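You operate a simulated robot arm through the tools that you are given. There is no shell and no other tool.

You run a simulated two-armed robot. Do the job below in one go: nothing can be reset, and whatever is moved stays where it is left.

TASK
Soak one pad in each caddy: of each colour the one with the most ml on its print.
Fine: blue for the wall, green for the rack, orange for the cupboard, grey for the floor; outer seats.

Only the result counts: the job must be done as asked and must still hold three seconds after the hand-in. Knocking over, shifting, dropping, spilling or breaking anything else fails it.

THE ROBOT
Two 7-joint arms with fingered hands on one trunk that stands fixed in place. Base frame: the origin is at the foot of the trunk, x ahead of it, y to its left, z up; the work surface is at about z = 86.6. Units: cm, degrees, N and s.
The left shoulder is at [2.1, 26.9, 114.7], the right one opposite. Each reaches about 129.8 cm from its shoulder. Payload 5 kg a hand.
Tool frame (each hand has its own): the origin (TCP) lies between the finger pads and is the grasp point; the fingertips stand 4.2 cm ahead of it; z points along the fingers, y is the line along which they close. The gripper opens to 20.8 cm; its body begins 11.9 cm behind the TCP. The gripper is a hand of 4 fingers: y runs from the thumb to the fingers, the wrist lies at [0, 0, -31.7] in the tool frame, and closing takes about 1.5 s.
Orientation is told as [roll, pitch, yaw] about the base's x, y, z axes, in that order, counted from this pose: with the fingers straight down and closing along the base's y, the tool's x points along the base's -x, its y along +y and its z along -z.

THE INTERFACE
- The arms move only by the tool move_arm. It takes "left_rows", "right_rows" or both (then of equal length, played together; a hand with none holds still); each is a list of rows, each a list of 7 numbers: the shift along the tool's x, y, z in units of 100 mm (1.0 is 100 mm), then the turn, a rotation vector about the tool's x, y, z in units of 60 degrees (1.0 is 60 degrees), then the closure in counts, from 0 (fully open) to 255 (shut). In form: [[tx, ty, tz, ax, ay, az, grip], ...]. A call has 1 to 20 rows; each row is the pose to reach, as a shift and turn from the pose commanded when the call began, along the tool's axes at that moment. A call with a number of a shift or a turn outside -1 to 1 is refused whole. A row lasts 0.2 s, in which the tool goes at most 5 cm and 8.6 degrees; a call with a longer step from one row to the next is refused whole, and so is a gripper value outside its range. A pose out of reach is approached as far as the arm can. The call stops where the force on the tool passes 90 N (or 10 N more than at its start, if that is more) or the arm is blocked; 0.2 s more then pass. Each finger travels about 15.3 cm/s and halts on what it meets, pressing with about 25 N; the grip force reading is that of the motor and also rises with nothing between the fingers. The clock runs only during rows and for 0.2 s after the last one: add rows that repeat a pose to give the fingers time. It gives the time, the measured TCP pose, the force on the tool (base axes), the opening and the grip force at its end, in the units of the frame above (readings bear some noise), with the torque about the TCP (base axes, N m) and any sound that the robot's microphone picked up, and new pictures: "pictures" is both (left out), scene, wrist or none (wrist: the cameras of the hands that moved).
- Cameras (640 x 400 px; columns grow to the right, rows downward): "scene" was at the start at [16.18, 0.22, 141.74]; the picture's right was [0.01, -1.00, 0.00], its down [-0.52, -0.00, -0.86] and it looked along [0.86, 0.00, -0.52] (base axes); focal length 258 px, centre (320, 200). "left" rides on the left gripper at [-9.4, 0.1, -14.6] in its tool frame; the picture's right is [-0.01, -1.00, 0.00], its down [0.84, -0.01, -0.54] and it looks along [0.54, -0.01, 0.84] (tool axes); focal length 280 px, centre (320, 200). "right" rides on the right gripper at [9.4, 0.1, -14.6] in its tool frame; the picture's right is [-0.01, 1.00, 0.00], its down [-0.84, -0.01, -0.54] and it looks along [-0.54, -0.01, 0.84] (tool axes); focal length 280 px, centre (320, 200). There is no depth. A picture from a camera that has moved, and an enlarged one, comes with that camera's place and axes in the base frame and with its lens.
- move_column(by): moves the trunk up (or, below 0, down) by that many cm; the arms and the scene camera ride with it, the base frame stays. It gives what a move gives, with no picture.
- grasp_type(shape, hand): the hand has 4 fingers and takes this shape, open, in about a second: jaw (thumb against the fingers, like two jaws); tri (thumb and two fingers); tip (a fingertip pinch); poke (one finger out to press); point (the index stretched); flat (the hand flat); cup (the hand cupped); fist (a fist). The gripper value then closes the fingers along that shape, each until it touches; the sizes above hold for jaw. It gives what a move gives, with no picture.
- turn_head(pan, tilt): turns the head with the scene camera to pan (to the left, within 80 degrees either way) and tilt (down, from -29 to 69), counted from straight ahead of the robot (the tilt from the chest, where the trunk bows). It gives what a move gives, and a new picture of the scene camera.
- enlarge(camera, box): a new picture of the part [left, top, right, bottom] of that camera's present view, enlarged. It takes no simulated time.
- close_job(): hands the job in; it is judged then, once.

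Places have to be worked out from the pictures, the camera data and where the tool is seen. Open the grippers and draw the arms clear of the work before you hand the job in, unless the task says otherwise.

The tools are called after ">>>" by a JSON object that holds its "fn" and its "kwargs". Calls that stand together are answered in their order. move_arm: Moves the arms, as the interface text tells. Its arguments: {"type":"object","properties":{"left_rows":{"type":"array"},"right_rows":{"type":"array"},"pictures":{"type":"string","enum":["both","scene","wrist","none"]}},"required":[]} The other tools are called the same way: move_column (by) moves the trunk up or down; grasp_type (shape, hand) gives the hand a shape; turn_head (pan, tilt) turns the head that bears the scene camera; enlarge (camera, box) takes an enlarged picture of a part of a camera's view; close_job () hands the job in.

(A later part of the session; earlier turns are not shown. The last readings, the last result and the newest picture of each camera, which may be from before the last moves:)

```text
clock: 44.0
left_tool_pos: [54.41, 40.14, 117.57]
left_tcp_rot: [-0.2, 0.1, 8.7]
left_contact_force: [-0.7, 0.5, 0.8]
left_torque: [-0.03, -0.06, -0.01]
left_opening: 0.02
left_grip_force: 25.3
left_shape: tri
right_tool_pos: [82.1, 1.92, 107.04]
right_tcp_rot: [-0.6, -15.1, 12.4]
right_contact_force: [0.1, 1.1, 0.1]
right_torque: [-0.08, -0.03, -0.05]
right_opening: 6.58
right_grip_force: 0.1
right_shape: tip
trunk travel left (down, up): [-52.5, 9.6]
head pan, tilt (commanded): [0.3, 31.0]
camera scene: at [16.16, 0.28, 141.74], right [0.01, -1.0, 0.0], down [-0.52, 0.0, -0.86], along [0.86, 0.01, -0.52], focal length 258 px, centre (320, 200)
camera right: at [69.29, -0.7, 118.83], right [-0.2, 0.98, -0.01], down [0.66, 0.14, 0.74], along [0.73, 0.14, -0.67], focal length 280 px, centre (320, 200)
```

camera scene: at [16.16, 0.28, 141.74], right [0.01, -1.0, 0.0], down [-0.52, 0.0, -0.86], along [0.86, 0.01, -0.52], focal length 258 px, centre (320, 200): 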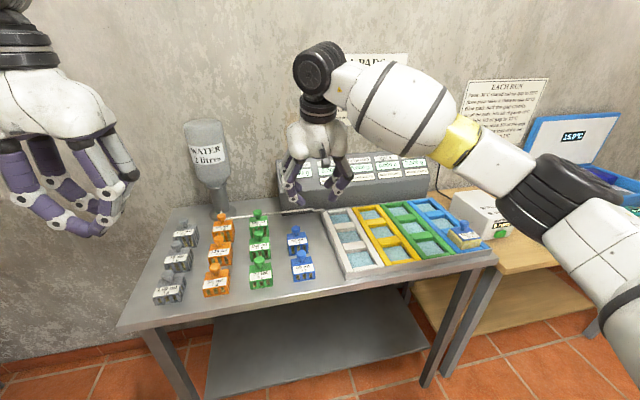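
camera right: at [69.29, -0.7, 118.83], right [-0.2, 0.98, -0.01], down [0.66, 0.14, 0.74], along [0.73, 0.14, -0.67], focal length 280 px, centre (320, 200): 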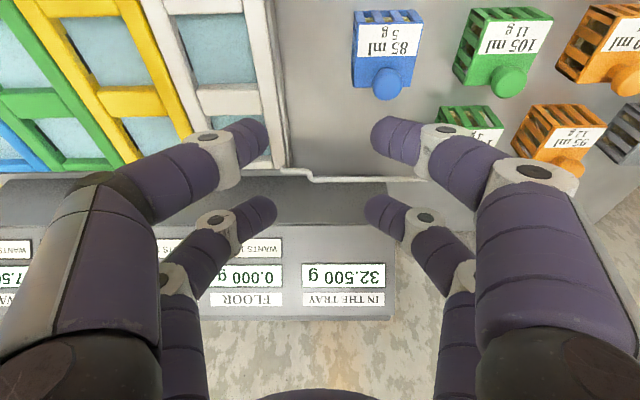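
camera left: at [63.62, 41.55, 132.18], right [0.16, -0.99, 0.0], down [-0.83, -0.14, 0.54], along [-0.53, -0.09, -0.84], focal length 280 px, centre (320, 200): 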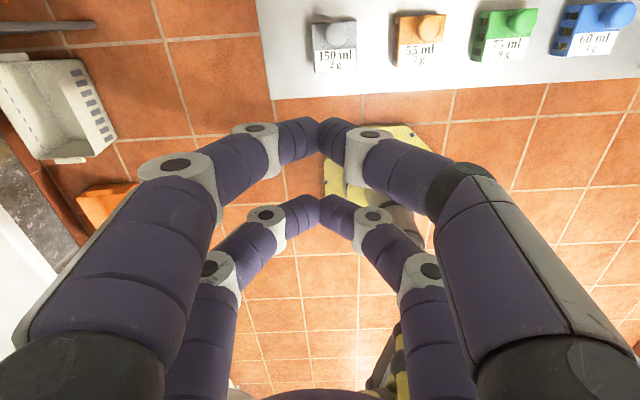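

All calm. Two more steps bring the hand over the green 140 ml pad.

>>> {"fn": "move_arm", "kwargs": {"right_rows": [[-0.054, 0.18, 0.006, 0, 0, 0, 175], [-0.108, 0.36, 0.013, 0, 0, 0, 175], [-0.163, 0.54, 0.019, 0, 0, 0, 175], [-0.217, 0.72, 0.026, 0, 0, 0, 175], [-0.271, 0.903, 0.032, 0, 0, 0, 175]], "pictures": "none"}}

>>> {"fn": "move_arm", "kwargs": {"right_rows": [[-0.054, 0.18, 0.006, 0, 0, 0, 175], [-0.108, 0.36, 0.013, 0, 0, 0, 175], [-0.163, 0.54, 0.019, 0, 0, 0, 175], [-0.217, 0.72, 0.026, 0, 0, 0, 175], [-0.271, 0.903, 0.032, 0, 0, 0, 175]], "pictures": "both"}}

>>> {"fn": "enlarge", "kwargs": {"camera": "right", "box": [220, 20, 420, 220]}}

```text
clock: 45.2
left_tool_pos: [54.23, 40.06, 117.69]
left_tcp_rot: [0.0, 0.1, 8.7]
left_contact_force: [-0.4, 0.6, 0.5]
left_torque: [-0.06, 0.0, 0.04]
left_opening: 0.0
left_grip_force: 25.3
left_shape: tri
right_tool_pos: [82.95, 11.29, 107.51]
right_tcp_rot: [-0.7, -15.0, 12.4]
right_contact_force: [-0.2, 0.5, 0.0]
right_torque: [-0.04, 0.0, 0.01]
right_opening: 6.54
right_grip_force: 0.1
right_shape: tip
trunk travel left (down, up): [-52.5, 9.6]
head pan, tilt (commanded): [0.3, 31.0]
```

```text
clock: 46.4
left_tool_pos: [54.41, 40.11, 117.54]
left_tcp_rot: [-0.1, 0.0, 8.7]
left_contact_force: [-0.9, 0.8, 0.7]
left_torque: [-0.1, -0.08, 0.02]
left_opening: 0.0
left_grip_force: 25.3
left_shape: tri
right_tool_pos: [83.58, 20.77, 107.76]
right_tcp_rot: [-0.6, -15.1, 12.4]
right_contact_force: [-0.3, 0.0, -0.2]
right_torque: [-0.08, -0.02, -0.03]
right_opening: 6.57
right_grip_force: 0.1
right_shape: tip
trunk travel left (down, up): [-52.5, 9.6]
head pan, tilt (commanded): [0.3, 31.0]
camera scene: at [16.13, 0.3, 141.75], right [0.01, -1.0, 0.0], down [-0.52, 0.0, -0.86], along [0.86, 0.01, -0.52], focal length 258 px, centre (320, 200)
camera right: at [70.8, 18.27, 119.51], right [-0.2, 0.98, -0.01], down [0.66, 0.14, 0.74], along [0.73, 0.14, -0.67], focal length 280 px, centre (320, 200)
```

scene: 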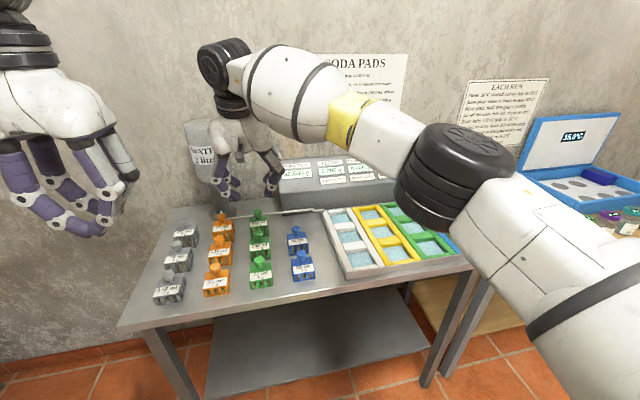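
right: 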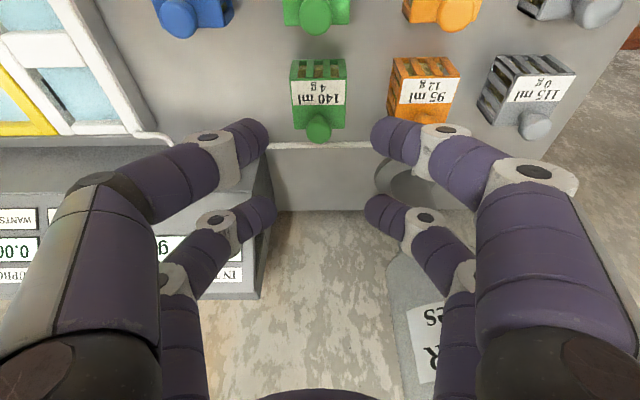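

```text
2.00 times, centred on (320, 120) of right
camera zoom: at [70.8, 18.27, 119.51], right [-0.2, 0.98, -0.01], down [0.66, 0.14, 0.74], along [0.73, 0.14, -0.67], focal length 561 px, centre (320, 360)
```

zoom: 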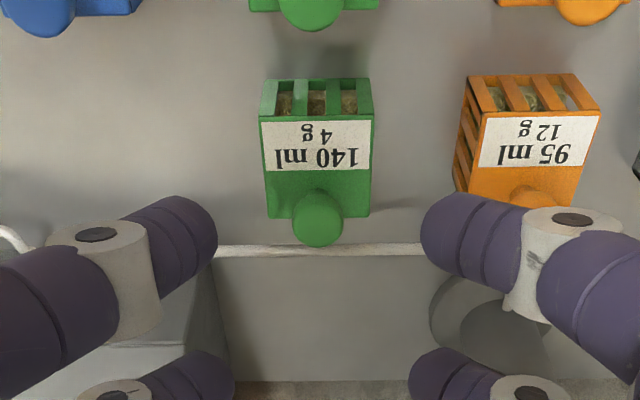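

Green 140 ml's knob reads at (87.7, 21.6), centred laterally. I'll lower 8.5 cm with a 0.55 cm forward correction and re-check.

>>> {"fn": "move_arm", "kwargs": {"right_rows": [[0.02, 0.002, 0.1, 0, 0, 0, 175], [0.05, 0.004, 0.25, 0, 0, 0, 175], [0.08, 0.006, 0.4, 0, 0, 0, 175], [0.11, 0.008, 0.55, 0, 0, 0, 175], [0.14, 0.01, 0.7, 0, 0, 0, 175], [0.168, 0.012, 0.835, 0, 0, 0, 175]], "pictures": "wrist"}}

>>> {"fn": "enlarge", "kwargs": {"camera": "scene", "box": [190, 140, 310, 240]}}

```text
clock: 47.8
left_tool_pos: [54.27, 40.0, 117.6]
left_tcp_rot: [-0.1, 0.1, 8.7]
left_contact_force: [0.2, -0.3, -0.1]
left_torque: [-0.01, 0.01, 0.02]
left_opening: 0.01
left_grip_force: 25.3
left_shape: tri
right_tool_pos: [84.09, 20.68, 99.03]
right_tcp_rot: [-0.7, -15.1, 12.3]
right_contact_force: [0.5, -0.2, -0.1]
right_torque: [0.02, 0.07, 0.04]
right_opening: 6.54
right_grip_force: 0.0
right_shape: tip
trunk travel left (down, up): [-52.5, 9.6]
head pan, tilt (commanded): [0.3, 31.0]
camera right: at [71.42, 18.13, 110.77], right [-0.2, 0.98, -0.01], down [0.66, 0.14, 0.74], along [0.73, 0.14, -0.67], focal length 280 px, centre (320, 200)
```

right: 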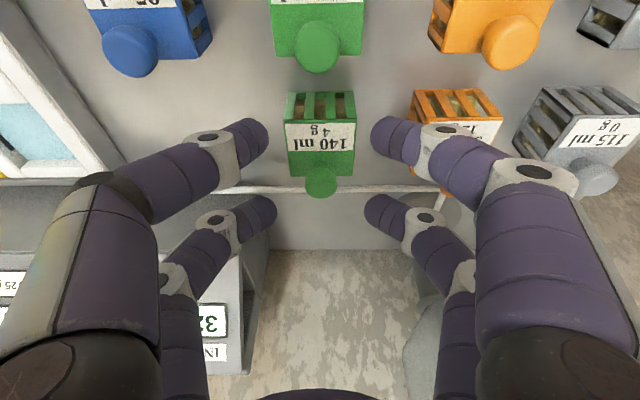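

```text
4.00 times, centred on (250, 190) of scene
camera zoom: at [16.21, 0.22, 141.73], right [0.01, -1.0, 0.0], down [-0.52, 0.0, -0.86], along [0.86, 0.0, -0.52], focal length 1033 px, centre (600, 240)
```

zoom: 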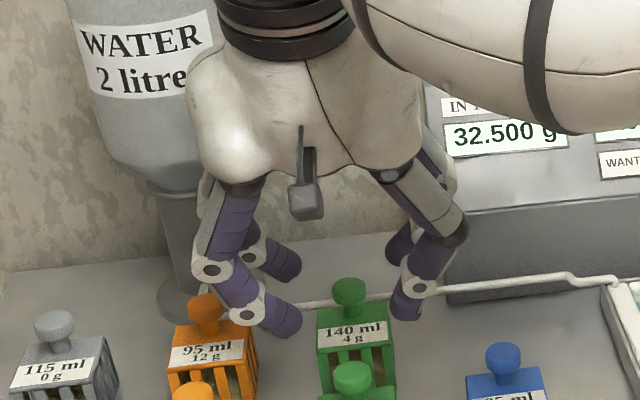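

Aligned again; the neighbouring orange knob stays clear of the fingers. I'll do the last 3 cm down with a slight 2 mm back-off.

>>> {"fn": "move_arm", "kwargs": {"right_rows": [[0.033, 0.002, 0.096, 0, 0, 0, 175], [0.066, 0.003, 0.192, 0, 0, 0, 175], [0.099, 0.005, 0.289, 0, 0, 0, 175], [0.099, 0.005, 0.289, 0, 0, 0, 175]], "pictures": "wrist"}}

>>> {"fn": "enlarge", "kwargs": {"camera": "right", "box": [220, 120, 420, 260]}}

>>> {"fn": "enlarge", "kwargs": {"camera": "scene", "box": [190, 140, 310, 240]}}

```text
clock: 48.8
left_tool_pos: [54.42, 40.02, 117.64]
left_tcp_rot: [-0.1, 0.0, 8.6]
left_contact_force: [-0.4, 0.1, -0.1]
left_torque: [-0.01, -0.03, -0.02]
left_opening: 0.02
left_grip_force: 24.9
left_shape: tri
right_tool_pos: [83.83, 20.81, 96.02]
right_tcp_rot: [-0.7, -15.0, 12.3]
right_contact_force: [-1.0, -0.5, -0.2]
right_torque: [-0.01, 0.0, -0.01]
right_opening: 6.55
right_grip_force: 0.2
right_shape: tip
trunk travel left (down, up): [-52.5, 9.6]
head pan, tilt (commanded): [0.3, 31.0]
camera right: at [71.14, 18.15, 107.83], right [-0.2, 0.98, -0.01], down [0.66, 0.14, 0.74], along [0.73, 0.14, -0.67], focal length 280 px, centre (320, 200)
```

right: 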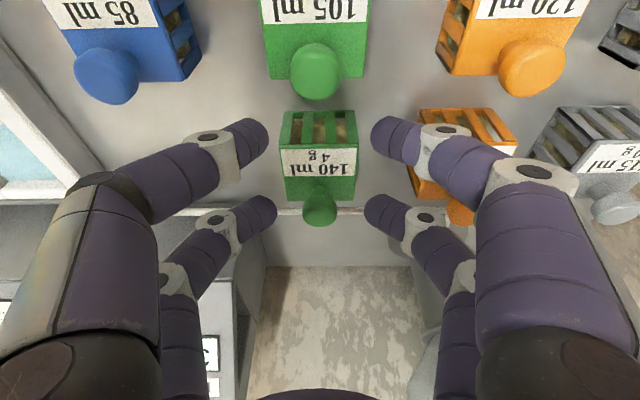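

```text
2.86 times, centred on (320, 190) of right
camera zoom: at [71.14, 18.15, 107.83], right [-0.2, 0.98, -0.01], down [0.66, 0.14, 0.74], along [0.73, 0.14, -0.67], focal length 801 px, centre (320, 229)
```

zoom: 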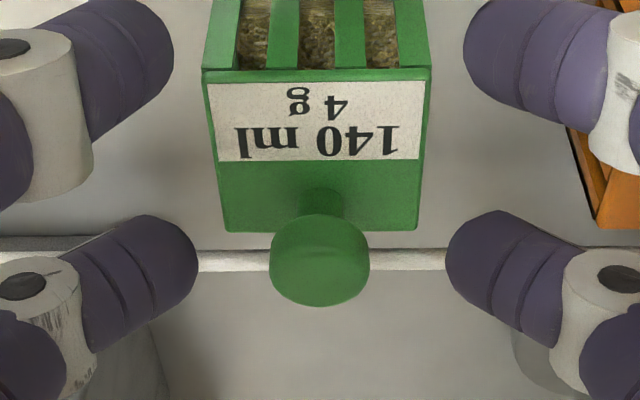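

```text
4.00 times, centred on (250, 190) of scene
camera zoom: at [16.16, 0.22, 141.75], right [0.01, -1.0, 0.0], down [-0.52, 0.0, -0.86], along [0.86, 0.01, -0.52], focal length 1033 px, centre (600, 240)
```

zoom: 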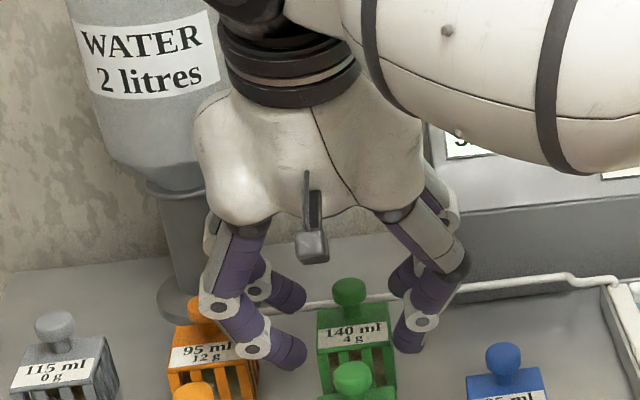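

The view matches the blue grasp almost exactly. I'll close and hold.

>>> {"fn": "move_arm", "kwargs": {"right_rows": [[0, 0, 0, 0, 0, 0, 205], [0, 0, 0, 0, 0, 0, 225], [0, 0, 0, 0, 0, 0, 240], [0, 0, 0, 0, 0, 0, 255], [0, 0, 0, 0, 0, 0, 255], [0, 0, 0, 0, 0, 0, 255]], "pictures": "none"}}

>>> {"fn": "enlarge", "kwargs": {"camera": "right", "box": [220, 120, 420, 260]}}

```text
clock: 50.2
left_tool_pos: [54.47, 40.01, 117.47]
left_tcp_rot: [-0.1, 0.1, 8.7]
left_contact_force: [-0.4, -0.7, -0.8]
left_torque: [0.0, 0.01, -0.02]
left_opening: 0.02
left_grip_force: 25.1
left_shape: tri
right_tool_pos: [83.74, 20.79, 96.06]
right_tcp_rot: [-0.7, -15.2, 12.4]
right_contact_force: [0.2, -0.6, -0.7]
right_torque: [-0.02, 0.02, -0.01]
right_opening: 0.0
right_grip_force: 24.7
right_shape: tip
trunk travel left (down, up): [-52.5, 9.6]
head pan, tilt (commanded): [0.3, 31.0]
```

```text
2.86 times, centred on (320, 190) of right
camera zoom: at [71.15, 18.15, 107.82], right [-0.2, 0.98, -0.01], down [0.66, 0.14, 0.74], along [0.73, 0.14, -0.67], focal length 801 px, centre (320, 229)
```

zoom: 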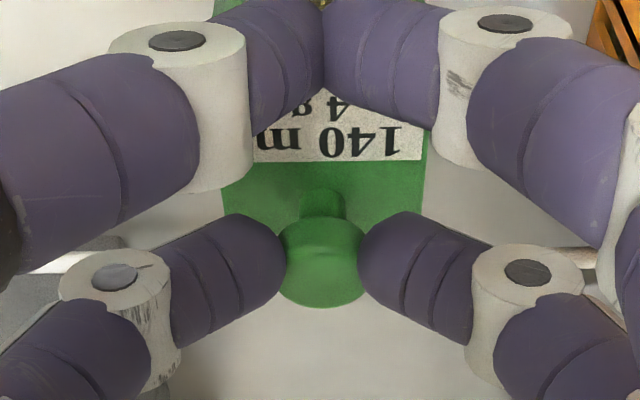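

The green knob is pinched by the far pair. I'll lift slowly at first, then on up to carrying height.

>>> {"fn": "move_arm", "kwargs": {"right_rows": [[-0.008, 0, -0.03, 0, 0, 0, 255], [-0.02, -0.001, -0.077, 0, 0, 0, 255], [-0.033, -0.001, -0.125, 0, 0, 0, 255], [-0.052, -0.002, -0.193, 0, 0, 0, 255], [-0.08, -0.004, -0.3, 0, 0, 0, 255], [-0.11, -0.006, -0.41, 0, 0, 0, 255], [-0.14, -0.008, -0.52, 0, 0, 0, 255], [-0.17, -0.009, -0.63, 0, 0, 0, 255], [-0.2, -0.011, -0.74, 0, 0, 0, 255], [-0.23, -0.012, -0.85, 0, 0, 0, 255], [-0.26, -0.013, -0.96, 0, 0, 0, 255]], "pictures": "both"}}

```text
clock: 52.6
left_tool_pos: [54.43, 40.07, 117.62]
left_tcp_rot: [-0.1, 0.0, 8.7]
left_contact_force: [-0.6, -0.2, -0.2]
left_torque: [0.01, -0.04, -0.03]
left_opening: 0.0
left_grip_force: 25.1
left_shape: tri
right_tool_pos: [83.87, 20.78, 106.12]
right_tcp_rot: [-0.7, -15.1, 12.5]
right_contact_force: [0.0, -0.5, -0.8]
right_torque: [-0.01, 0.0, -0.01]
right_opening: 0.0
right_grip_force: 24.6
right_shape: tip
trunk travel left (down, up): [-52.5, 9.6]
head pan, tilt (commanded): [0.3, 31.0]
camera scene: at [16.14, 0.21, 141.75], right [0.01, -1.0, 0.0], down [-0.52, 0.0, -0.86], along [0.86, 0.0, -0.52], focal length 258 px, centre (320, 200)
camera right: at [71.17, 18.18, 117.79], right [-0.2, 0.98, -0.01], down [0.66, 0.14, 0.74], along [0.73, 0.14, -0.67], focal length 280 px, centre (320, 200)
```

scene: 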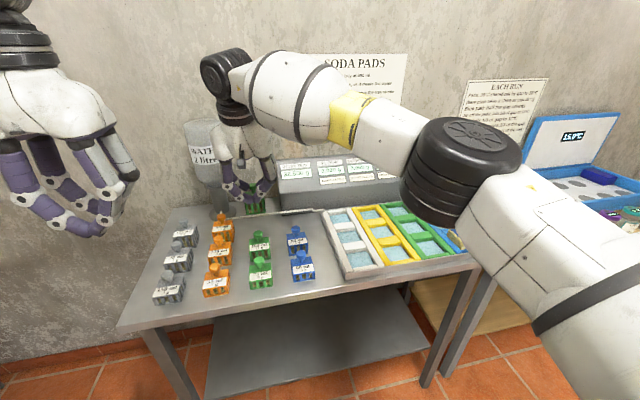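
right: 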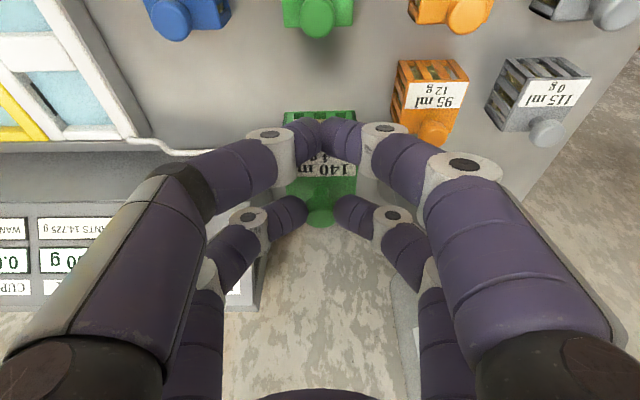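

Green is up and clear. I'll carry it sideways toward the green (rack) caddy, rising slightly on the way.

>>> {"fn": "move_arm", "kwargs": {"right_rows": [[0.01, -0.03, -0.04, 0, 0, 0, 255], [0.05, -0.15, -0.09, 0, 0, 0, 255], [0.12, -0.33, -0.12, 0, 0, 0, 255], [0.19, -0.5, -0.14, 0, 0, 0, 255], [0.26, -0.68, -0.16, 0, 0, 0, 255], [0.33, -0.86, -0.18, 0, 0, 0, 255]], "pictures": "none"}}

>>> {"fn": "move_arm", "kwargs": {"right_rows": [[0.021, -0.051, -0.006, 0, 0, 0, 255], [0.066, -0.17, -0.019, 0, 0, 0, 255], [0.132, -0.34, -0.039, 0, 0, 0, 255], [0.198, -0.51, -0.058, 0, 0, 0, 255], [0.264, -0.68, -0.078, 0, 0, 0, 255], [0.33, -0.86, -0.095, 0, 0, 0, 255]], "pictures": "none"}}

>>> {"fn": "move_arm", "kwargs": {"right_rows": [[0.021, -0.051, -0.006, 0, 0, 0, 255], [0.066, -0.17, -0.019, 0, 0, 0, 255], [0.132, -0.34, -0.039, 0, 0, 0, 255], [0.198, -0.51, -0.058, 0, 0, 0, 255], [0.264, -0.68, -0.078, 0, 0, 0, 255], [0.33, -0.86, -0.095, 0, 0, 0, 255]], "pictures": "wrist"}}

```text
clock: 54.0
left_tool_pos: [54.46, 39.96, 117.53]
left_tcp_rot: [-0.1, 0.0, 8.7]
left_contact_force: [-0.7, -0.4, 0.6]
left_torque: [0.05, 0.03, 0.0]
left_opening: 0.0
left_grip_force: 25.4
left_shape: tri
right_tool_pos: [82.11, 11.51, 107.11]
right_tcp_rot: [-0.7, -15.1, 12.4]
right_contact_force: [-0.9, 0.7, -0.9]
right_torque: [0.04, 0.0, 0.01]
right_opening: 0.0
right_grip_force: 24.9
right_shape: tip
trunk travel left (down, up): [-52.5, 9.6]
head pan, tilt (commanded): [0.3, 31.0]
```

```text
clock: 55.4
left_tool_pos: [54.46, 39.96, 117.69]
left_tcp_rot: [0.0, -0.1, 8.7]
left_contact_force: [-0.9, -0.5, 0.6]
left_torque: [0.1, -0.02, 0.0]
left_opening: 0.01
left_grip_force: 24.9
left_shape: tri
right_tool_pos: [80.38, 2.36, 107.08]
right_tcp_rot: [-0.6, -15.0, 12.4]
right_contact_force: [0.3, -0.6, -0.5]
right_torque: [0.05, 0.0, 0.0]
right_opening: 0.0
right_grip_force: 24.6
right_shape: tip
trunk travel left (down, up): [-52.5, 9.6]
head pan, tilt (commanded): [0.3, 31.0]
```

```text
clock: 56.8
left_tool_pos: [54.49, 39.99, 117.5]
left_tcp_rot: [-0.1, 0.0, 8.7]
left_contact_force: [0.5, -1.1, 0.0]
left_torque: [0.02, 0.03, 0.0]
left_opening: 0.02
left_grip_force: 25.1
left_shape: tri
right_tool_pos: [78.91, -6.8, 107.37]
right_tcp_rot: [-0.7, -15.1, 12.5]
right_contact_force: [-0.3, 0.2, 0.2]
right_torque: [0.03, -0.01, 0.02]
right_opening: 0.0
right_grip_force: 25.1
right_shape: tip
trunk travel left (down, up): [-52.5, 9.6]
head pan, tilt (commanded): [0.3, 31.0]
camera right: at [66.28, -9.42, 119.12], right [-0.2, 0.98, -0.01], down [0.66, 0.14, 0.74], along [0.73, 0.14, -0.67], focal length 280 px, centre (320, 200)
```

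right: 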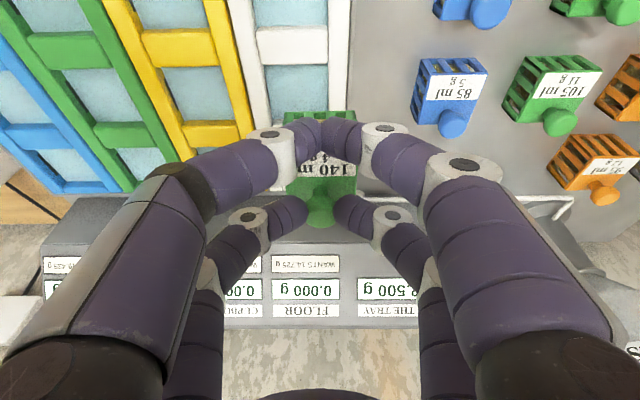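

Over the white caddy now at a safe height. Three more steps to the green one.

>>> {"fn": "move_arm", "kwargs": {"right_rows": [[0.021, -0.051, -0.004, 0, 0, 0, 255], [0.066, -0.17, -0.014, 0, 0, 0, 255], [0.132, -0.34, -0.029, 0, 0, 0, 255], [0.198, -0.51, -0.043, 0, 0, 0, 255], [0.264, -0.68, -0.058, 0, 0, 0, 255], [0.32, -0.86, -0.075, 0, 0, 0, 255]], "pictures": "none"}}

>>> {"fn": "move_arm", "kwargs": {"right_rows": [[0.021, -0.051, -0.004, 0, 0, 0, 255], [0.066, -0.17, -0.014, 0, 0, 0, 255], [0.132, -0.34, -0.029, 0, 0, 0, 255], [0.198, -0.51, -0.043, 0, 0, 0, 255], [0.264, -0.68, -0.058, 0, 0, 0, 255], [0.32, -0.86, -0.075, 0, 0, 0, 255]], "pictures": "none"}}

>>> {"fn": "move_arm", "kwargs": {"right_rows": [[0.021, -0.051, -0.004, 0, 0, 0, 255], [0.066, -0.17, -0.014, 0, 0, 0, 255], [0.132, -0.34, -0.029, 0, 0, 0, 255], [0.198, -0.51, -0.043, 0, 0, 0, 255], [0.264, -0.68, -0.058, 0, 0, 0, 255], [0.32, -0.86, -0.075, 0, 0, 0, 255]], "pictures": "wrist"}}

>>> {"fn": "enlarge", "kwargs": {"camera": "right", "box": [220, 20, 420, 220]}}

>>> {"fn": "enlarge", "kwargs": {"camera": "scene", "box": [380, 170, 500, 270]}}

```text
clock: 58.2
left_tool_pos: [54.49, 40.02, 117.54]
left_tcp_rot: [-0.2, 0.0, 8.8]
left_contact_force: [0.4, -0.3, -0.4]
left_torque: [0.04, -0.01, -0.06]
left_opening: 0.01
left_grip_force: 24.9
left_shape: tri
right_tool_pos: [77.56, -15.93, 107.22]
right_tcp_rot: [-0.6, -15.1, 12.4]
right_contact_force: [0.1, -0.9, -0.3]
right_torque: [0.02, -0.05, -0.01]
right_opening: 0.01
right_grip_force: 25.3
right_shape: tip
trunk travel left (down, up): [-52.5, 9.6]
head pan, tilt (commanded): [0.3, 31.0]
```

```text
clock: 59.6
left_tool_pos: [54.33, 40.12, 117.53]
left_tcp_rot: [-0.1, 0.0, 8.8]
left_contact_force: [0.9, -0.2, 0.6]
left_torque: [0.08, -0.02, -0.04]
left_opening: 0.03
left_grip_force: 24.7
left_shape: tri
right_tool_pos: [76.19, -24.99, 107.42]
right_tcp_rot: [-0.7, -15.1, 12.4]
right_contact_force: [0.1, 0.3, 0.0]
right_torque: [0.03, 0.02, -0.03]
right_opening: 0.01
right_grip_force: 24.2
right_shape: tip
trunk travel left (down, up): [-52.5, 9.6]
head pan, tilt (commanded): [0.3, 31.0]
```

```text
clock: 61.0
left_tool_pos: [54.34, 40.03, 117.43]
left_tcp_rot: [0.0, -0.1, 8.7]
left_contact_force: [0.6, -0.4, 0.0]
left_torque: [0.06, -0.03, 0.03]
left_opening: 0.0
left_grip_force: 25.0
left_shape: tri
right_tool_pos: [74.78, -34.29, 107.29]
right_tcp_rot: [-0.7, -15.1, 12.4]
right_contact_force: [0.1, 0.2, -0.7]
right_torque: [0.05, 0.03, 0.03]
right_opening: 0.01
right_grip_force: 25.0
right_shape: tip
trunk travel left (down, up): [-52.5, 9.6]
head pan, tilt (commanded): [0.3, 31.0]
camera right: at [62.11, -36.73, 119.07], right [-0.2, 0.98, -0.01], down [0.66, 0.14, 0.74], along [0.73, 0.14, -0.67], focal length 280 px, centre (320, 200)
```

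right: 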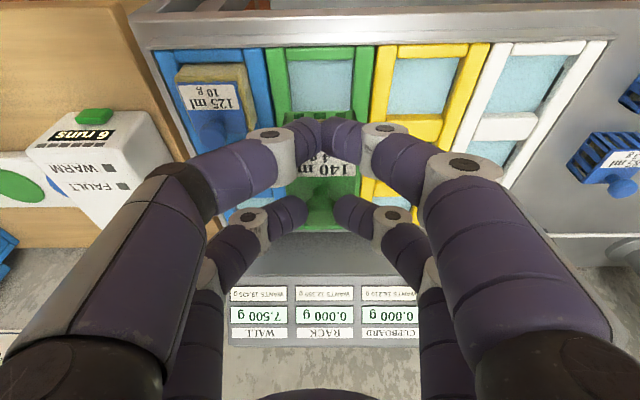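

```text
2.00 times, centred on (320, 120) of right
camera zoom: at [62.11, -36.73, 119.07], right [-0.2, 0.98, -0.01], down [0.66, 0.14, 0.74], along [0.73, 0.14, -0.67], focal length 561 px, centre (320, 360)
```

zoom: 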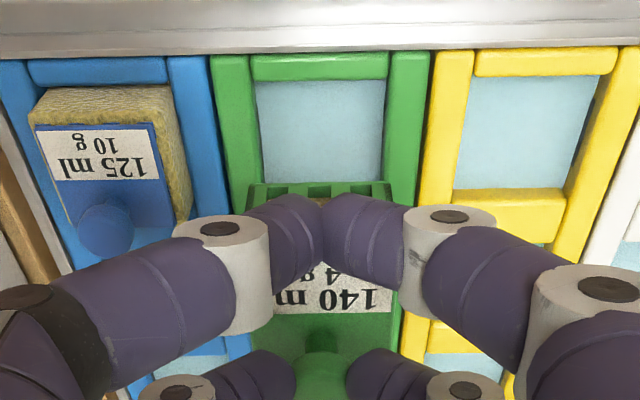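

```text
4.00 times, centred on (440, 220) of scene
camera zoom: at [16.17, 0.18, 141.74], right [0.01, -1.0, 0.0], down [-0.52, 0.0, -0.86], along [0.86, 0.0, -0.52], focal length 1033 px, centre (-160, 120)
```

zoom: 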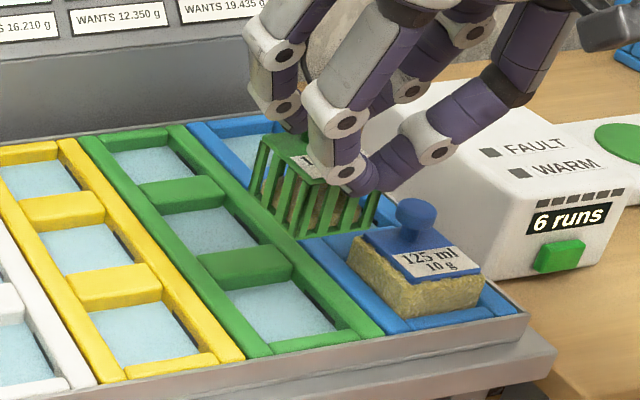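

The green pad is already within about 1.5 mm of centred over its front seat. I'll lower it to about 2 cm above the rim and verify.

>>> {"fn": "move_arm", "kwargs": {"right_rows": [[0.02, 0.003, 0.08, 0, 0, 0, 255], [0.05, 0.006, 0.2, 0, 0, 0, 255], [0.084, 0.01, 0.33, 0, 0, 0, 255], [0.117, 0.014, 0.46, 0, 0, 0, 255], [0.15, 0.018, 0.59, 0, 0, 0, 255], [0.178, 0.022, 0.698, 0, 0, 0, 255], [0.178, 0.022, 0.698, 0, 0, 0, 255]], "pictures": "none"}}

>>> {"fn": "enlarge", "kwargs": {"camera": "right", "box": [220, 20, 420, 220]}}

>>> {"fn": "enlarge", "kwargs": {"camera": "scene", "box": [380, 170, 500, 270]}}

```text
clock: 62.6
left_tool_pos: [54.48, 39.91, 117.67]
left_tcp_rot: [-0.1, 0.2, 8.7]
left_contact_force: [0.0, 0.2, 0.5]
left_torque: [0.02, 0.0, 0.0]
left_opening: 0.0
left_grip_force: 24.6
left_shape: tri
right_tool_pos: [74.78, -34.06, 100.21]
right_tcp_rot: [-0.7, -15.0, 12.4]
right_contact_force: [-0.5, 0.0, -0.9]
right_torque: [-0.02, 0.03, -0.02]
right_opening: 0.0
right_grip_force: 25.0
right_shape: tip
trunk travel left (down, up): [-52.5, 9.6]
head pan, tilt (commanded): [0.3, 31.0]
```

```text
2.00 times, centred on (320, 120) of right
camera zoom: at [62.14, -36.47, 111.9], right [-0.2, 0.98, -0.01], down [0.66, 0.14, 0.74], along [0.73, 0.14, -0.67], focal length 561 px, centre (320, 360)
```

zoom: 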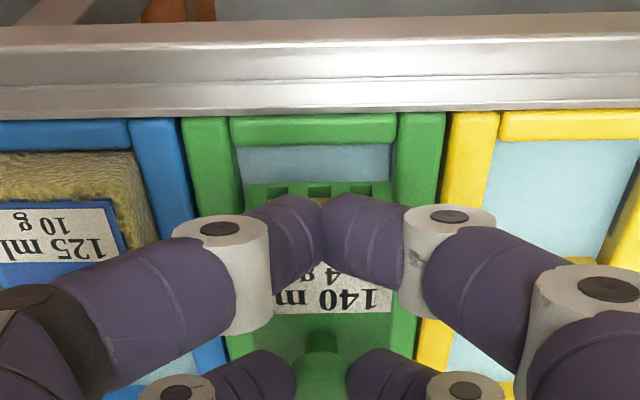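

```text
4.00 times, centred on (440, 220) of scene
camera zoom: at [16.17, 0.22, 141.74], right [0.01, -1.0, 0.0], down [-0.52, 0.0, -0.86], along [0.86, 0.0, -0.52], focal length 1033 px, centre (-160, 120)
```

zoom: 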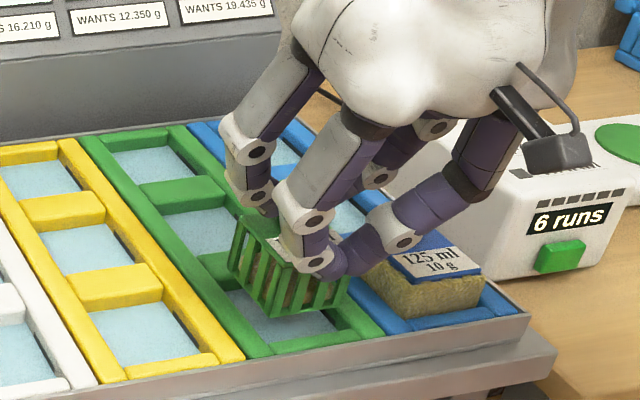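

Centred to within 2 mm. I'll make a tiny lateral trim and lower into the seat.

>>> {"fn": "move_arm", "kwargs": {"right_rows": [[0.005, -0.014, 0.02, 0, 0, 0, 255], [0.018, -0.014, 0.068, 0, 0, 0, 255], [0.031, -0.013, 0.116, 0, 0, 0, 255], [0.044, -0.012, 0.164, 0, 0, 0, 255], [0.057, -0.012, 0.212, 0, 0, 0, 255], [0.07, -0.011, 0.26, 0, 0, 0, 255], [0.08, -0.011, 0.3, 0, 0, 0, 255]], "pictures": "none"}}

>>> {"fn": "enlarge", "kwargs": {"camera": "right", "box": [220, 20, 420, 220]}}

>>> {"fn": "enlarge", "kwargs": {"camera": "scene", "box": [380, 170, 500, 270]}}

```text
clock: 64.2
left_tool_pos: [54.46, 39.95, 117.55]
left_tcp_rot: [0.0, 0.1, 8.7]
left_contact_force: [-0.4, -0.1, -0.1]
left_torque: [-0.02, 0.02, 0.03]
left_opening: 0.0
left_grip_force: 25.4
left_shape: tri
right_tool_pos: [74.98, -34.01, 97.15]
right_tcp_rot: [-0.7, -15.2, 12.4]
right_contact_force: [-1.1, 0.2, -0.3]
right_torque: [-0.04, 0.06, 0.01]
right_opening: 0.0
right_grip_force: 24.8
right_shape: tip
trunk travel left (down, up): [-52.5, 9.6]
head pan, tilt (commanded): [0.3, 31.0]
```

```text
2.00 times, centred on (320, 120) of right
camera zoom: at [62.22, -36.58, 108.78], right [-0.2, 0.98, -0.01], down [0.66, 0.14, 0.74], along [0.73, 0.14, -0.67], focal length 561 px, centre (320, 360)
```

zoom: 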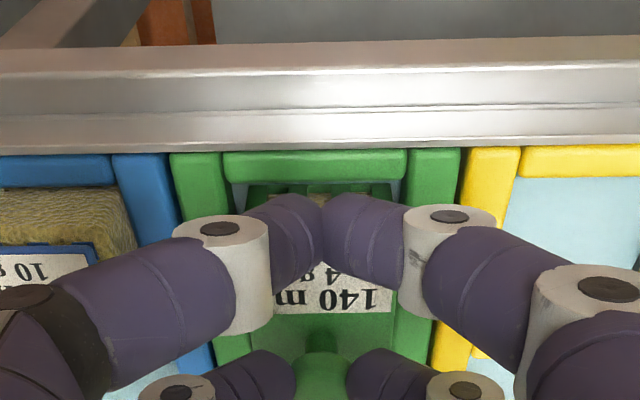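

```text
4.00 times, centred on (440, 220) of scene
camera zoom: at [16.19, 0.22, 141.74], right [0.01, -1.0, 0.0], down [-0.52, 0.0, -0.86], along [0.86, 0.0, -0.52], focal length 1033 px, centre (-160, 120)
```

zoom: 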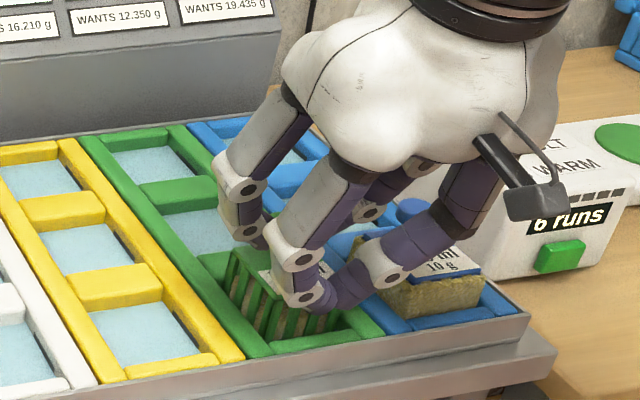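

It's entering the seat cleanly. I'll lower the last few millimetres until it rests.

>>> {"fn": "move_arm", "kwargs": {"right_rows": [[0.004, 0, 0.015, 0, 0, 0, 255], [0.008, 0, 0.03, 0, 0, 0, 255], [0.012, 0.001, 0.045, 0, 0, 0, 255], [0.016, 0.001, 0.06, 0, 0, 0, 255]], "pictures": "none"}}

>>> {"fn": "enlarge", "kwargs": {"camera": "scene", "box": [380, 170, 500, 270]}}

```text
clock: 65.2
left_tool_pos: [54.42, 40.05, 117.56]
left_tcp_rot: [-0.1, 0.0, 8.8]
left_contact_force: [-0.1, 0.2, 0.4]
left_torque: [0.04, 0.02, 0.01]
left_opening: 0.01
left_grip_force: 24.8
left_shape: tri
right_tool_pos: [74.87, -34.0, 96.61]
right_tcp_rot: [-0.7, -15.1, 12.5]
right_contact_force: [1.5, -0.4, 10.5]
right_torque: [-0.01, -0.38, -0.03]
right_opening: 0.0
right_grip_force: 24.9
right_shape: tip
trunk travel left (down, up): [-52.5, 9.6]
head pan, tilt (commanded): [0.3, 31.0]
```

```text
4.00 times, centred on (440, 220) of scene
camera zoom: at [16.13, 0.24, 141.76], right [0.01, -1.0, 0.0], down [-0.52, 0.0, -0.86], along [0.86, 0.0, -0.52], focal length 1033 px, centre (-160, 120)
```

zoom: 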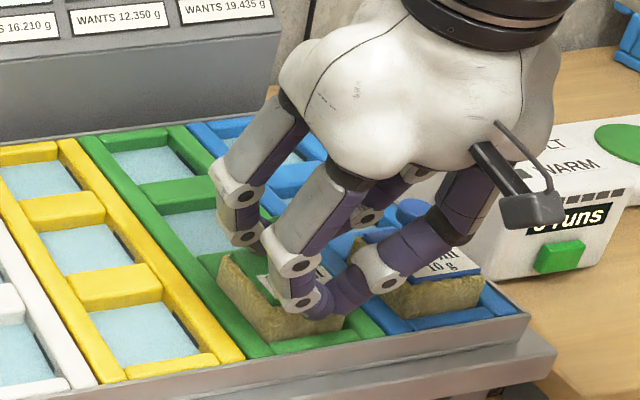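

Green has swollen and rests with about 10 N under it. I'll release with a modest opening so the fingers stay clear of the blue pad.

>>> {"fn": "move_arm", "kwargs": {"right_rows": [[0, 0, -0.006, 0, 0, 0, 240], [0, 0, -0.006, 0, 0, 0, 220], [0, 0, -0.006, 0, 0, 0, 200], [0, 0, -0.006, 0, 0, 0, 180], [0, 0, -0.006, 0, 0, 0, 180], [0, 0, -0.006, 0, 0, 0, 180]], "pictures": "wrist"}}

```text
clock: 66.6
left_tool_pos: [54.27, 40.12, 117.47]
left_tcp_rot: [-0.1, 0.0, 8.8]
left_contact_force: [0.4, 0.1, 0.1]
left_torque: [-0.01, -0.03, 0.02]
left_opening: 0.01
left_grip_force: 24.7
left_shape: tri
right_tool_pos: [74.79, -33.89, 96.57]
right_tcp_rot: [-0.7, -15.1, 12.5]
right_contact_force: [0.1, 0.1, 0.4]
right_torque: [0.0, 0.01, 0.02]
right_opening: 6.09
right_grip_force: 0.0
right_shape: tip
trunk travel left (down, up): [-52.5, 9.6]
head pan, tilt (commanded): [0.3, 31.0]
camera right: at [62.27, -36.54, 108.19], right [-0.2, 0.98, -0.01], down [0.66, 0.14, 0.74], along [0.73, 0.14, -0.67], focal length 280 px, centre (320, 200)
```

right: 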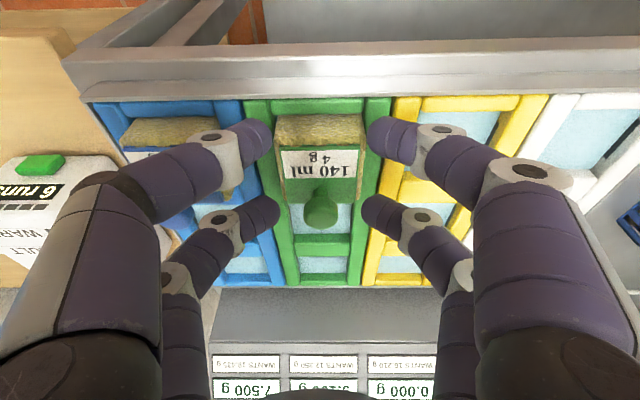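

Green is released and seated. I'll raise the right hand straight up, then check the displays.

>>> {"fn": "move_arm", "kwargs": {"right_rows": [[-0.013, -0.001, -0.048, 0, 0, 0, 180], [-0.039, -0.002, -0.145, 0, 0, 0, 180], [-0.08, -0.004, -0.29, 0, 0, 0, 180], [-0.12, -0.006, -0.45, 0, 0, 0, 180], [-0.16, -0.008, -0.6, 0, 0, 0, 180], [-0.2, -0.01, -0.75, 0, 0, 0, 180], [-0.24, -0.012, -0.9, 0, 0, 0, 180], [-0.265, -0.014, -0.98, 0, 0, 0, 180]], "pictures": "none"}}

>>> {"fn": "enlarge", "kwargs": {"camera": "scene", "box": [270, 150, 500, 280]}}

```text
clock: 68.4
left_tool_pos: [54.4, 39.94, 117.57]
left_tcp_rot: [-0.2, 0.0, 8.7]
left_contact_force: [-0.4, -0.1, 0.2]
left_torque: [0.04, -0.03, 0.02]
left_opening: 0.01
left_grip_force: 25.3
left_shape: tri
right_tool_pos: [74.85, -34.09, 106.65]
right_tcp_rot: [-0.7, -15.1, 12.3]
right_contact_force: [-0.3, 0.1, -0.2]
right_torque: [0.01, 0.01, -0.01]
right_opening: 6.08
right_grip_force: 0.1
right_shape: tip
trunk travel left (down, up): [-52.5, 9.6]
head pan, tilt (commanded): [0.3, 31.0]
```

```text
2.78 times, centred on (385, 215) of scene
camera zoom: at [16.16, 0.23, 141.74], right [0.01, -1.0, 0.0], down [-0.52, 0.0, -0.86], along [0.86, 0.0, -0.52], focal length 719 px, centre (139, 158)
```

zoom: 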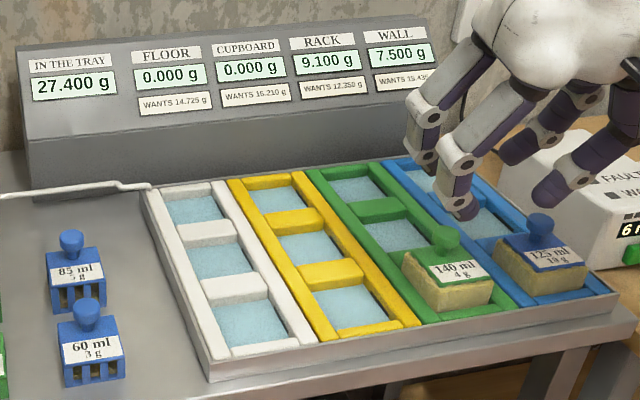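

RACK reads 9.100 g as expected. On the way to orange 120 ml, the right hand will stop over the yellow and white caddies to measure their seats. Meanwhile the left hand backs away to the left to leave room.

>>> {"fn": "move_arm", "kwargs": {"right_rows": [[0, 0.1, 0, 0, 0, 0, 175], [0, 0.3, 0, 0, 0, 0, 175], [0, 0.5, 0, 0, 0, 0, 175], [0, 0.7, 0, 0, 0, 0, 175], [0, 0.9, 0, 0, 0, 0, 175], [0, 0.98, 0, 0, 0, 0, 175]], "left_rows": [[0.02, 0.1, -0.03, 0, 0, 0, 255], [0.04, 0.27, -0.07, 0, 0, 0, 255], [0.07, 0.44, -0.1, 0, 0, 0, 255], [0.09, 0.61, -0.14, 0, 0, 0, 255], [0.11, 0.78, -0.17, 0, 0, 0, 255], [0.12, 0.88, -0.2, 0, 0, 0, 255]], "pictures": "both"}}

>>> {"fn": "enlarge", "kwargs": {"camera": "right", "box": [220, 20, 420, 220]}}

```text
clock: 69.8
left_tool_pos: [51.77, 48.33, 119.65]
left_tcp_rot: [-0.1, 0.1, 8.7]
left_contact_force: [-0.2, 0.2, 0.1]
left_torque: [-0.02, 0.01, 0.03]
left_opening: 0.02
left_grip_force: 24.7
left_shape: tri
right_tool_pos: [72.86, -24.42, 106.62]
right_tcp_rot: [-0.6, -15.1, 12.3]
right_contact_force: [0.1, 0.3, 0.7]
right_torque: [-0.02, -0.04, 0.05]
right_opening: 6.5
right_grip_force: 0.0
right_shape: tip
trunk travel left (down, up): [-52.5, 9.6]
head pan, tilt (commanded): [0.3, 31.0]
camera scene: at [16.17, 0.23, 141.74], right [0.01, -1.0, 0.0], down [-0.52, 0.0, -0.86], along [0.86, 0.0, -0.52], focal length 258 px, centre (320, 200)
camera right: at [60.14, -26.93, 118.3], right [-0.2, 0.98, -0.01], down [0.66, 0.14, 0.74], along [0.73, 0.14, -0.67], focal length 280 px, centre (320, 200)
camera left: at [61.01, 50.09, 134.29], right [0.17, -0.99, 0.0], down [-0.83, -0.14, 0.54], along [-0.53, -0.09, -0.84], focal length 280 px, centre (320, 200)
```

scene: 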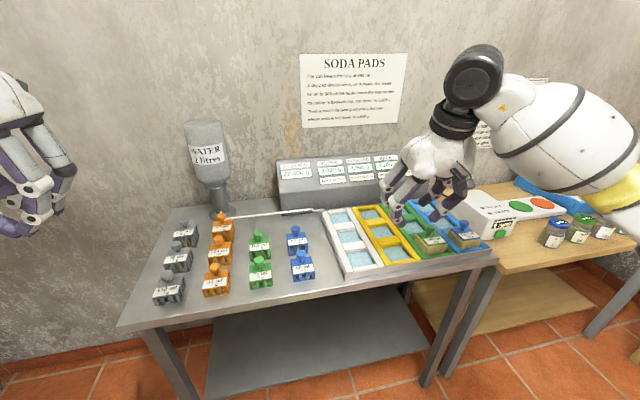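
right: 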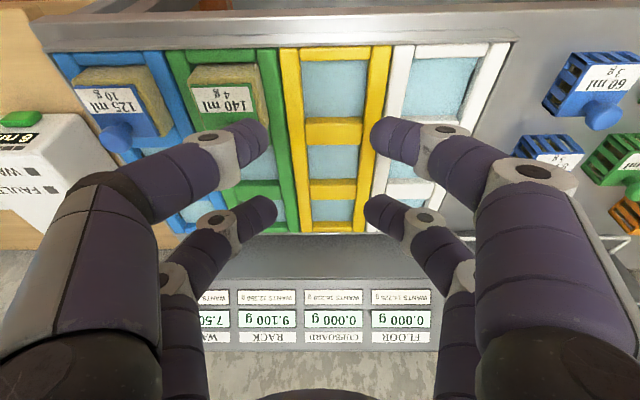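
left: 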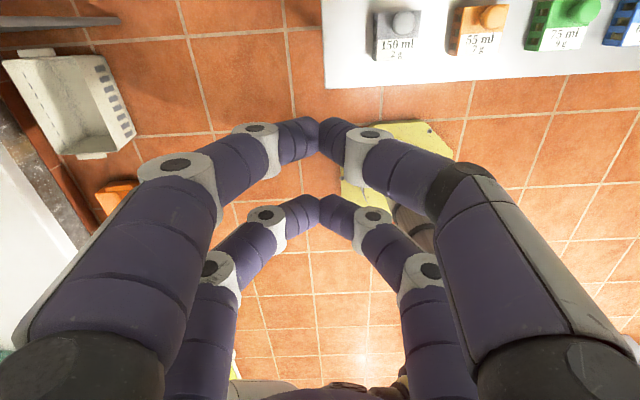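

```text
2.00 times, centred on (320, 120) of right
camera zoom: at [60.14, -26.93, 118.3], right [-0.2, 0.98, -0.01], down [0.66, 0.14, 0.74], along [0.73, 0.14, -0.67], focal length 561 px, centre (320, 360)
```

zoom: 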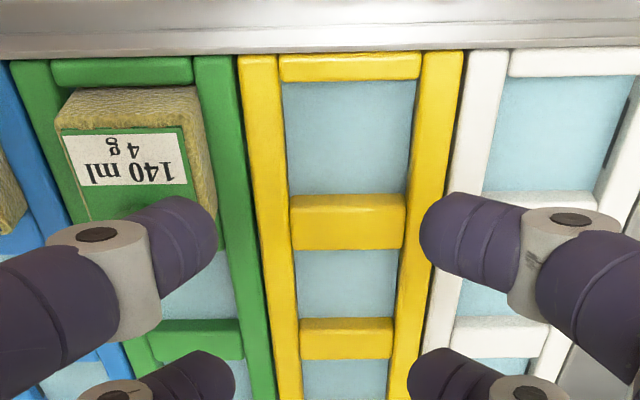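

The yellow seat measures as predicted: front edge in line with the others, and the same 11.5 cm pitch. White follows the same pattern. I'll move on toward orange with the right hand, with the left hand backing off a bit more.

>>> {"fn": "move_arm", "kwargs": {"right_rows": [[-0.02, 0.09, 0.002, 0, 0, 0, 175], [-0.05, 0.28, 0.008, 0, 0, 0, 175], [-0.09, 0.48, 0.013, 0, 0, 0, 175], [-0.13, 0.68, 0.019, 0, 0, 0, 175], [-0.164, 0.865, 0.024, 0, 0, 0, 175]], "left_rows": [[0.03, 0.15, -0.03, 0, 0, 0, 255], [0.06, 0.32, -0.07, 0, 0, 0, 255], [0.1, 0.5, -0.1, 0, 0, 0, 255], [0.14, 0.7, -0.14, 0, 0, 0, 255], [0.18, 0.88, -0.17, 0, 0, 0, 255]], "pictures": "none"}}

>>> {"fn": "move_arm", "kwargs": {"right_rows": [[-0.03, 0.17, 0.005, 0, 0, 0, 175], [-0.065, 0.345, 0.01, 0, 0, 0, 175], [-0.1, 0.52, 0.014, 0, 0, 0, 175], [-0.13, 0.69, 0.019, 0, 0, 0, 175], [-0.164, 0.865, 0.024, 0, 0, 0, 175]], "pictures": "none"}}

>>> {"fn": "move_arm", "kwargs": {"right_rows": [[-0.03, 0.17, 0.005, 0, 0, 0, 175], [-0.065, 0.345, 0.01, 0, 0, 0, 175], [-0.1, 0.52, 0.014, 0, 0, 0, 175], [-0.13, 0.69, 0.019, 0, 0, 0, 175], [-0.164, 0.865, 0.024, 0, 0, 0, 175]], "pictures": "none"}}

>>> {"fn": "move_arm", "kwargs": {"right_rows": [[-0.03, 0.17, 0.005, 0, 0, 0, 175], [-0.065, 0.345, 0.01, 0, 0, 0, 175], [-0.1, 0.52, 0.014, 0, 0, 0, 175], [-0.13, 0.69, 0.019, 0, 0, 0, 175], [-0.164, 0.865, 0.024, 0, 0, 0, 175]], "pictures": "both"}}

```text
clock: 71.0
left_tool_pos: [48.79, 57.1, 121.04]
left_tcp_rot: [-0.1, 0.1, 8.7]
left_contact_force: [0.2, 0.8, 0.3]
left_torque: [-0.07, -0.03, 0.0]
left_opening: 0.01
left_grip_force: 25.2
left_shape: tri
right_tool_pos: [72.67, -15.76, 106.84]
right_tcp_rot: [-0.8, -15.1, 12.4]
right_contact_force: [-1.1, 1.1, 1.5]
right_torque: [-0.03, -0.06, -0.02]
right_opening: 6.48
right_grip_force: 0.1
right_shape: tip
trunk travel left (down, up): [-52.5, 9.6]
head pan, tilt (commanded): [0.3, 31.0]
```

```text
clock: 72.2
left_tool_pos: [48.79, 57.2, 121.16]
left_tcp_rot: [-0.1, 0.1, 8.6]
left_contact_force: [-0.6, -0.4, 1.1]
left_torque: [-0.1, -0.04, -0.01]
left_opening: 0.02
left_grip_force: 25.2
left_shape: tri
right_tool_pos: [72.35, -6.87, 106.77]
right_tcp_rot: [-0.7, -15.1, 12.4]
right_contact_force: [0.1, 0.6, 0.0]
right_torque: [-0.04, 0.0, 0.01]
right_opening: 6.51
right_grip_force: 0.0
right_shape: tip
trunk travel left (down, up): [-52.5, 9.6]
head pan, tilt (commanded): [0.3, 31.0]
```

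```text
clock: 73.4
left_tool_pos: [48.89, 57.13, 121.15]
left_tcp_rot: [-0.1, 0.0, 8.7]
left_contact_force: [0.2, 0.8, -0.2]
left_torque: [-0.1, -0.05, 0.02]
left_opening: 0.0
left_grip_force: 25.2
left_shape: tri
right_tool_pos: [72.1, 2.12, 106.88]
right_tcp_rot: [-0.8, -15.1, 12.4]
right_contact_force: [-1.2, 0.0, -0.3]
right_torque: [0.0, 0.02, -0.02]
right_opening: 6.5
right_grip_force: 0.0
right_shape: tip
trunk travel left (down, up): [-52.5, 9.6]
head pan, tilt (commanded): [0.3, 31.0]
```

```text
clock: 74.6
left_tool_pos: [48.77, 57.12, 121.13]
left_tcp_rot: [-0.1, 0.1, 8.7]
left_contact_force: [-0.5, 0.1, 0.6]
left_torque: [-0.09, 0.02, 0.04]
left_opening: 0.0
left_grip_force: 25.0
left_shape: tri
right_tool_pos: [71.95, 11.02, 106.91]
right_tcp_rot: [-0.6, -15.1, 12.3]
right_contact_force: [0.0, 1.0, -0.2]
right_torque: [-0.08, -0.04, 0.0]
right_opening: 6.51
right_grip_force: 0.1
right_shape: tip
trunk travel left (down, up): [-52.5, 9.6]
head pan, tilt (commanded): [0.3, 31.0]
camera scene: at [16.17, 0.28, 141.74], right [0.01, -1.0, 0.0], down [-0.52, 0.0, -0.86], along [0.86, 0.01, -0.52], focal length 258 px, centre (320, 200)
camera right: at [59.29, 8.38, 118.59], right [-0.2, 0.98, -0.01], down [0.66, 0.14, 0.74], along [0.73, 0.14, -0.67], focal length 280 px, centre (320, 200)
```

scene: 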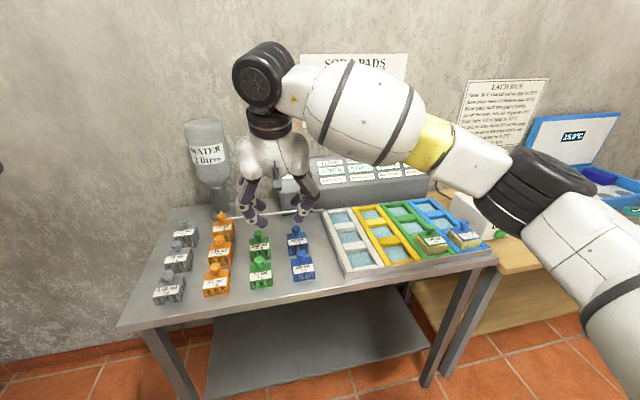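
right: 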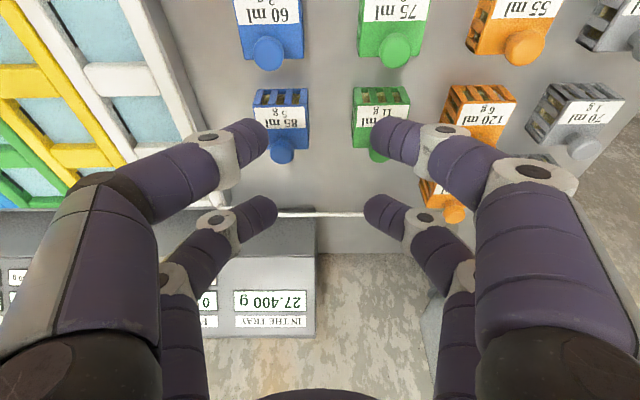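

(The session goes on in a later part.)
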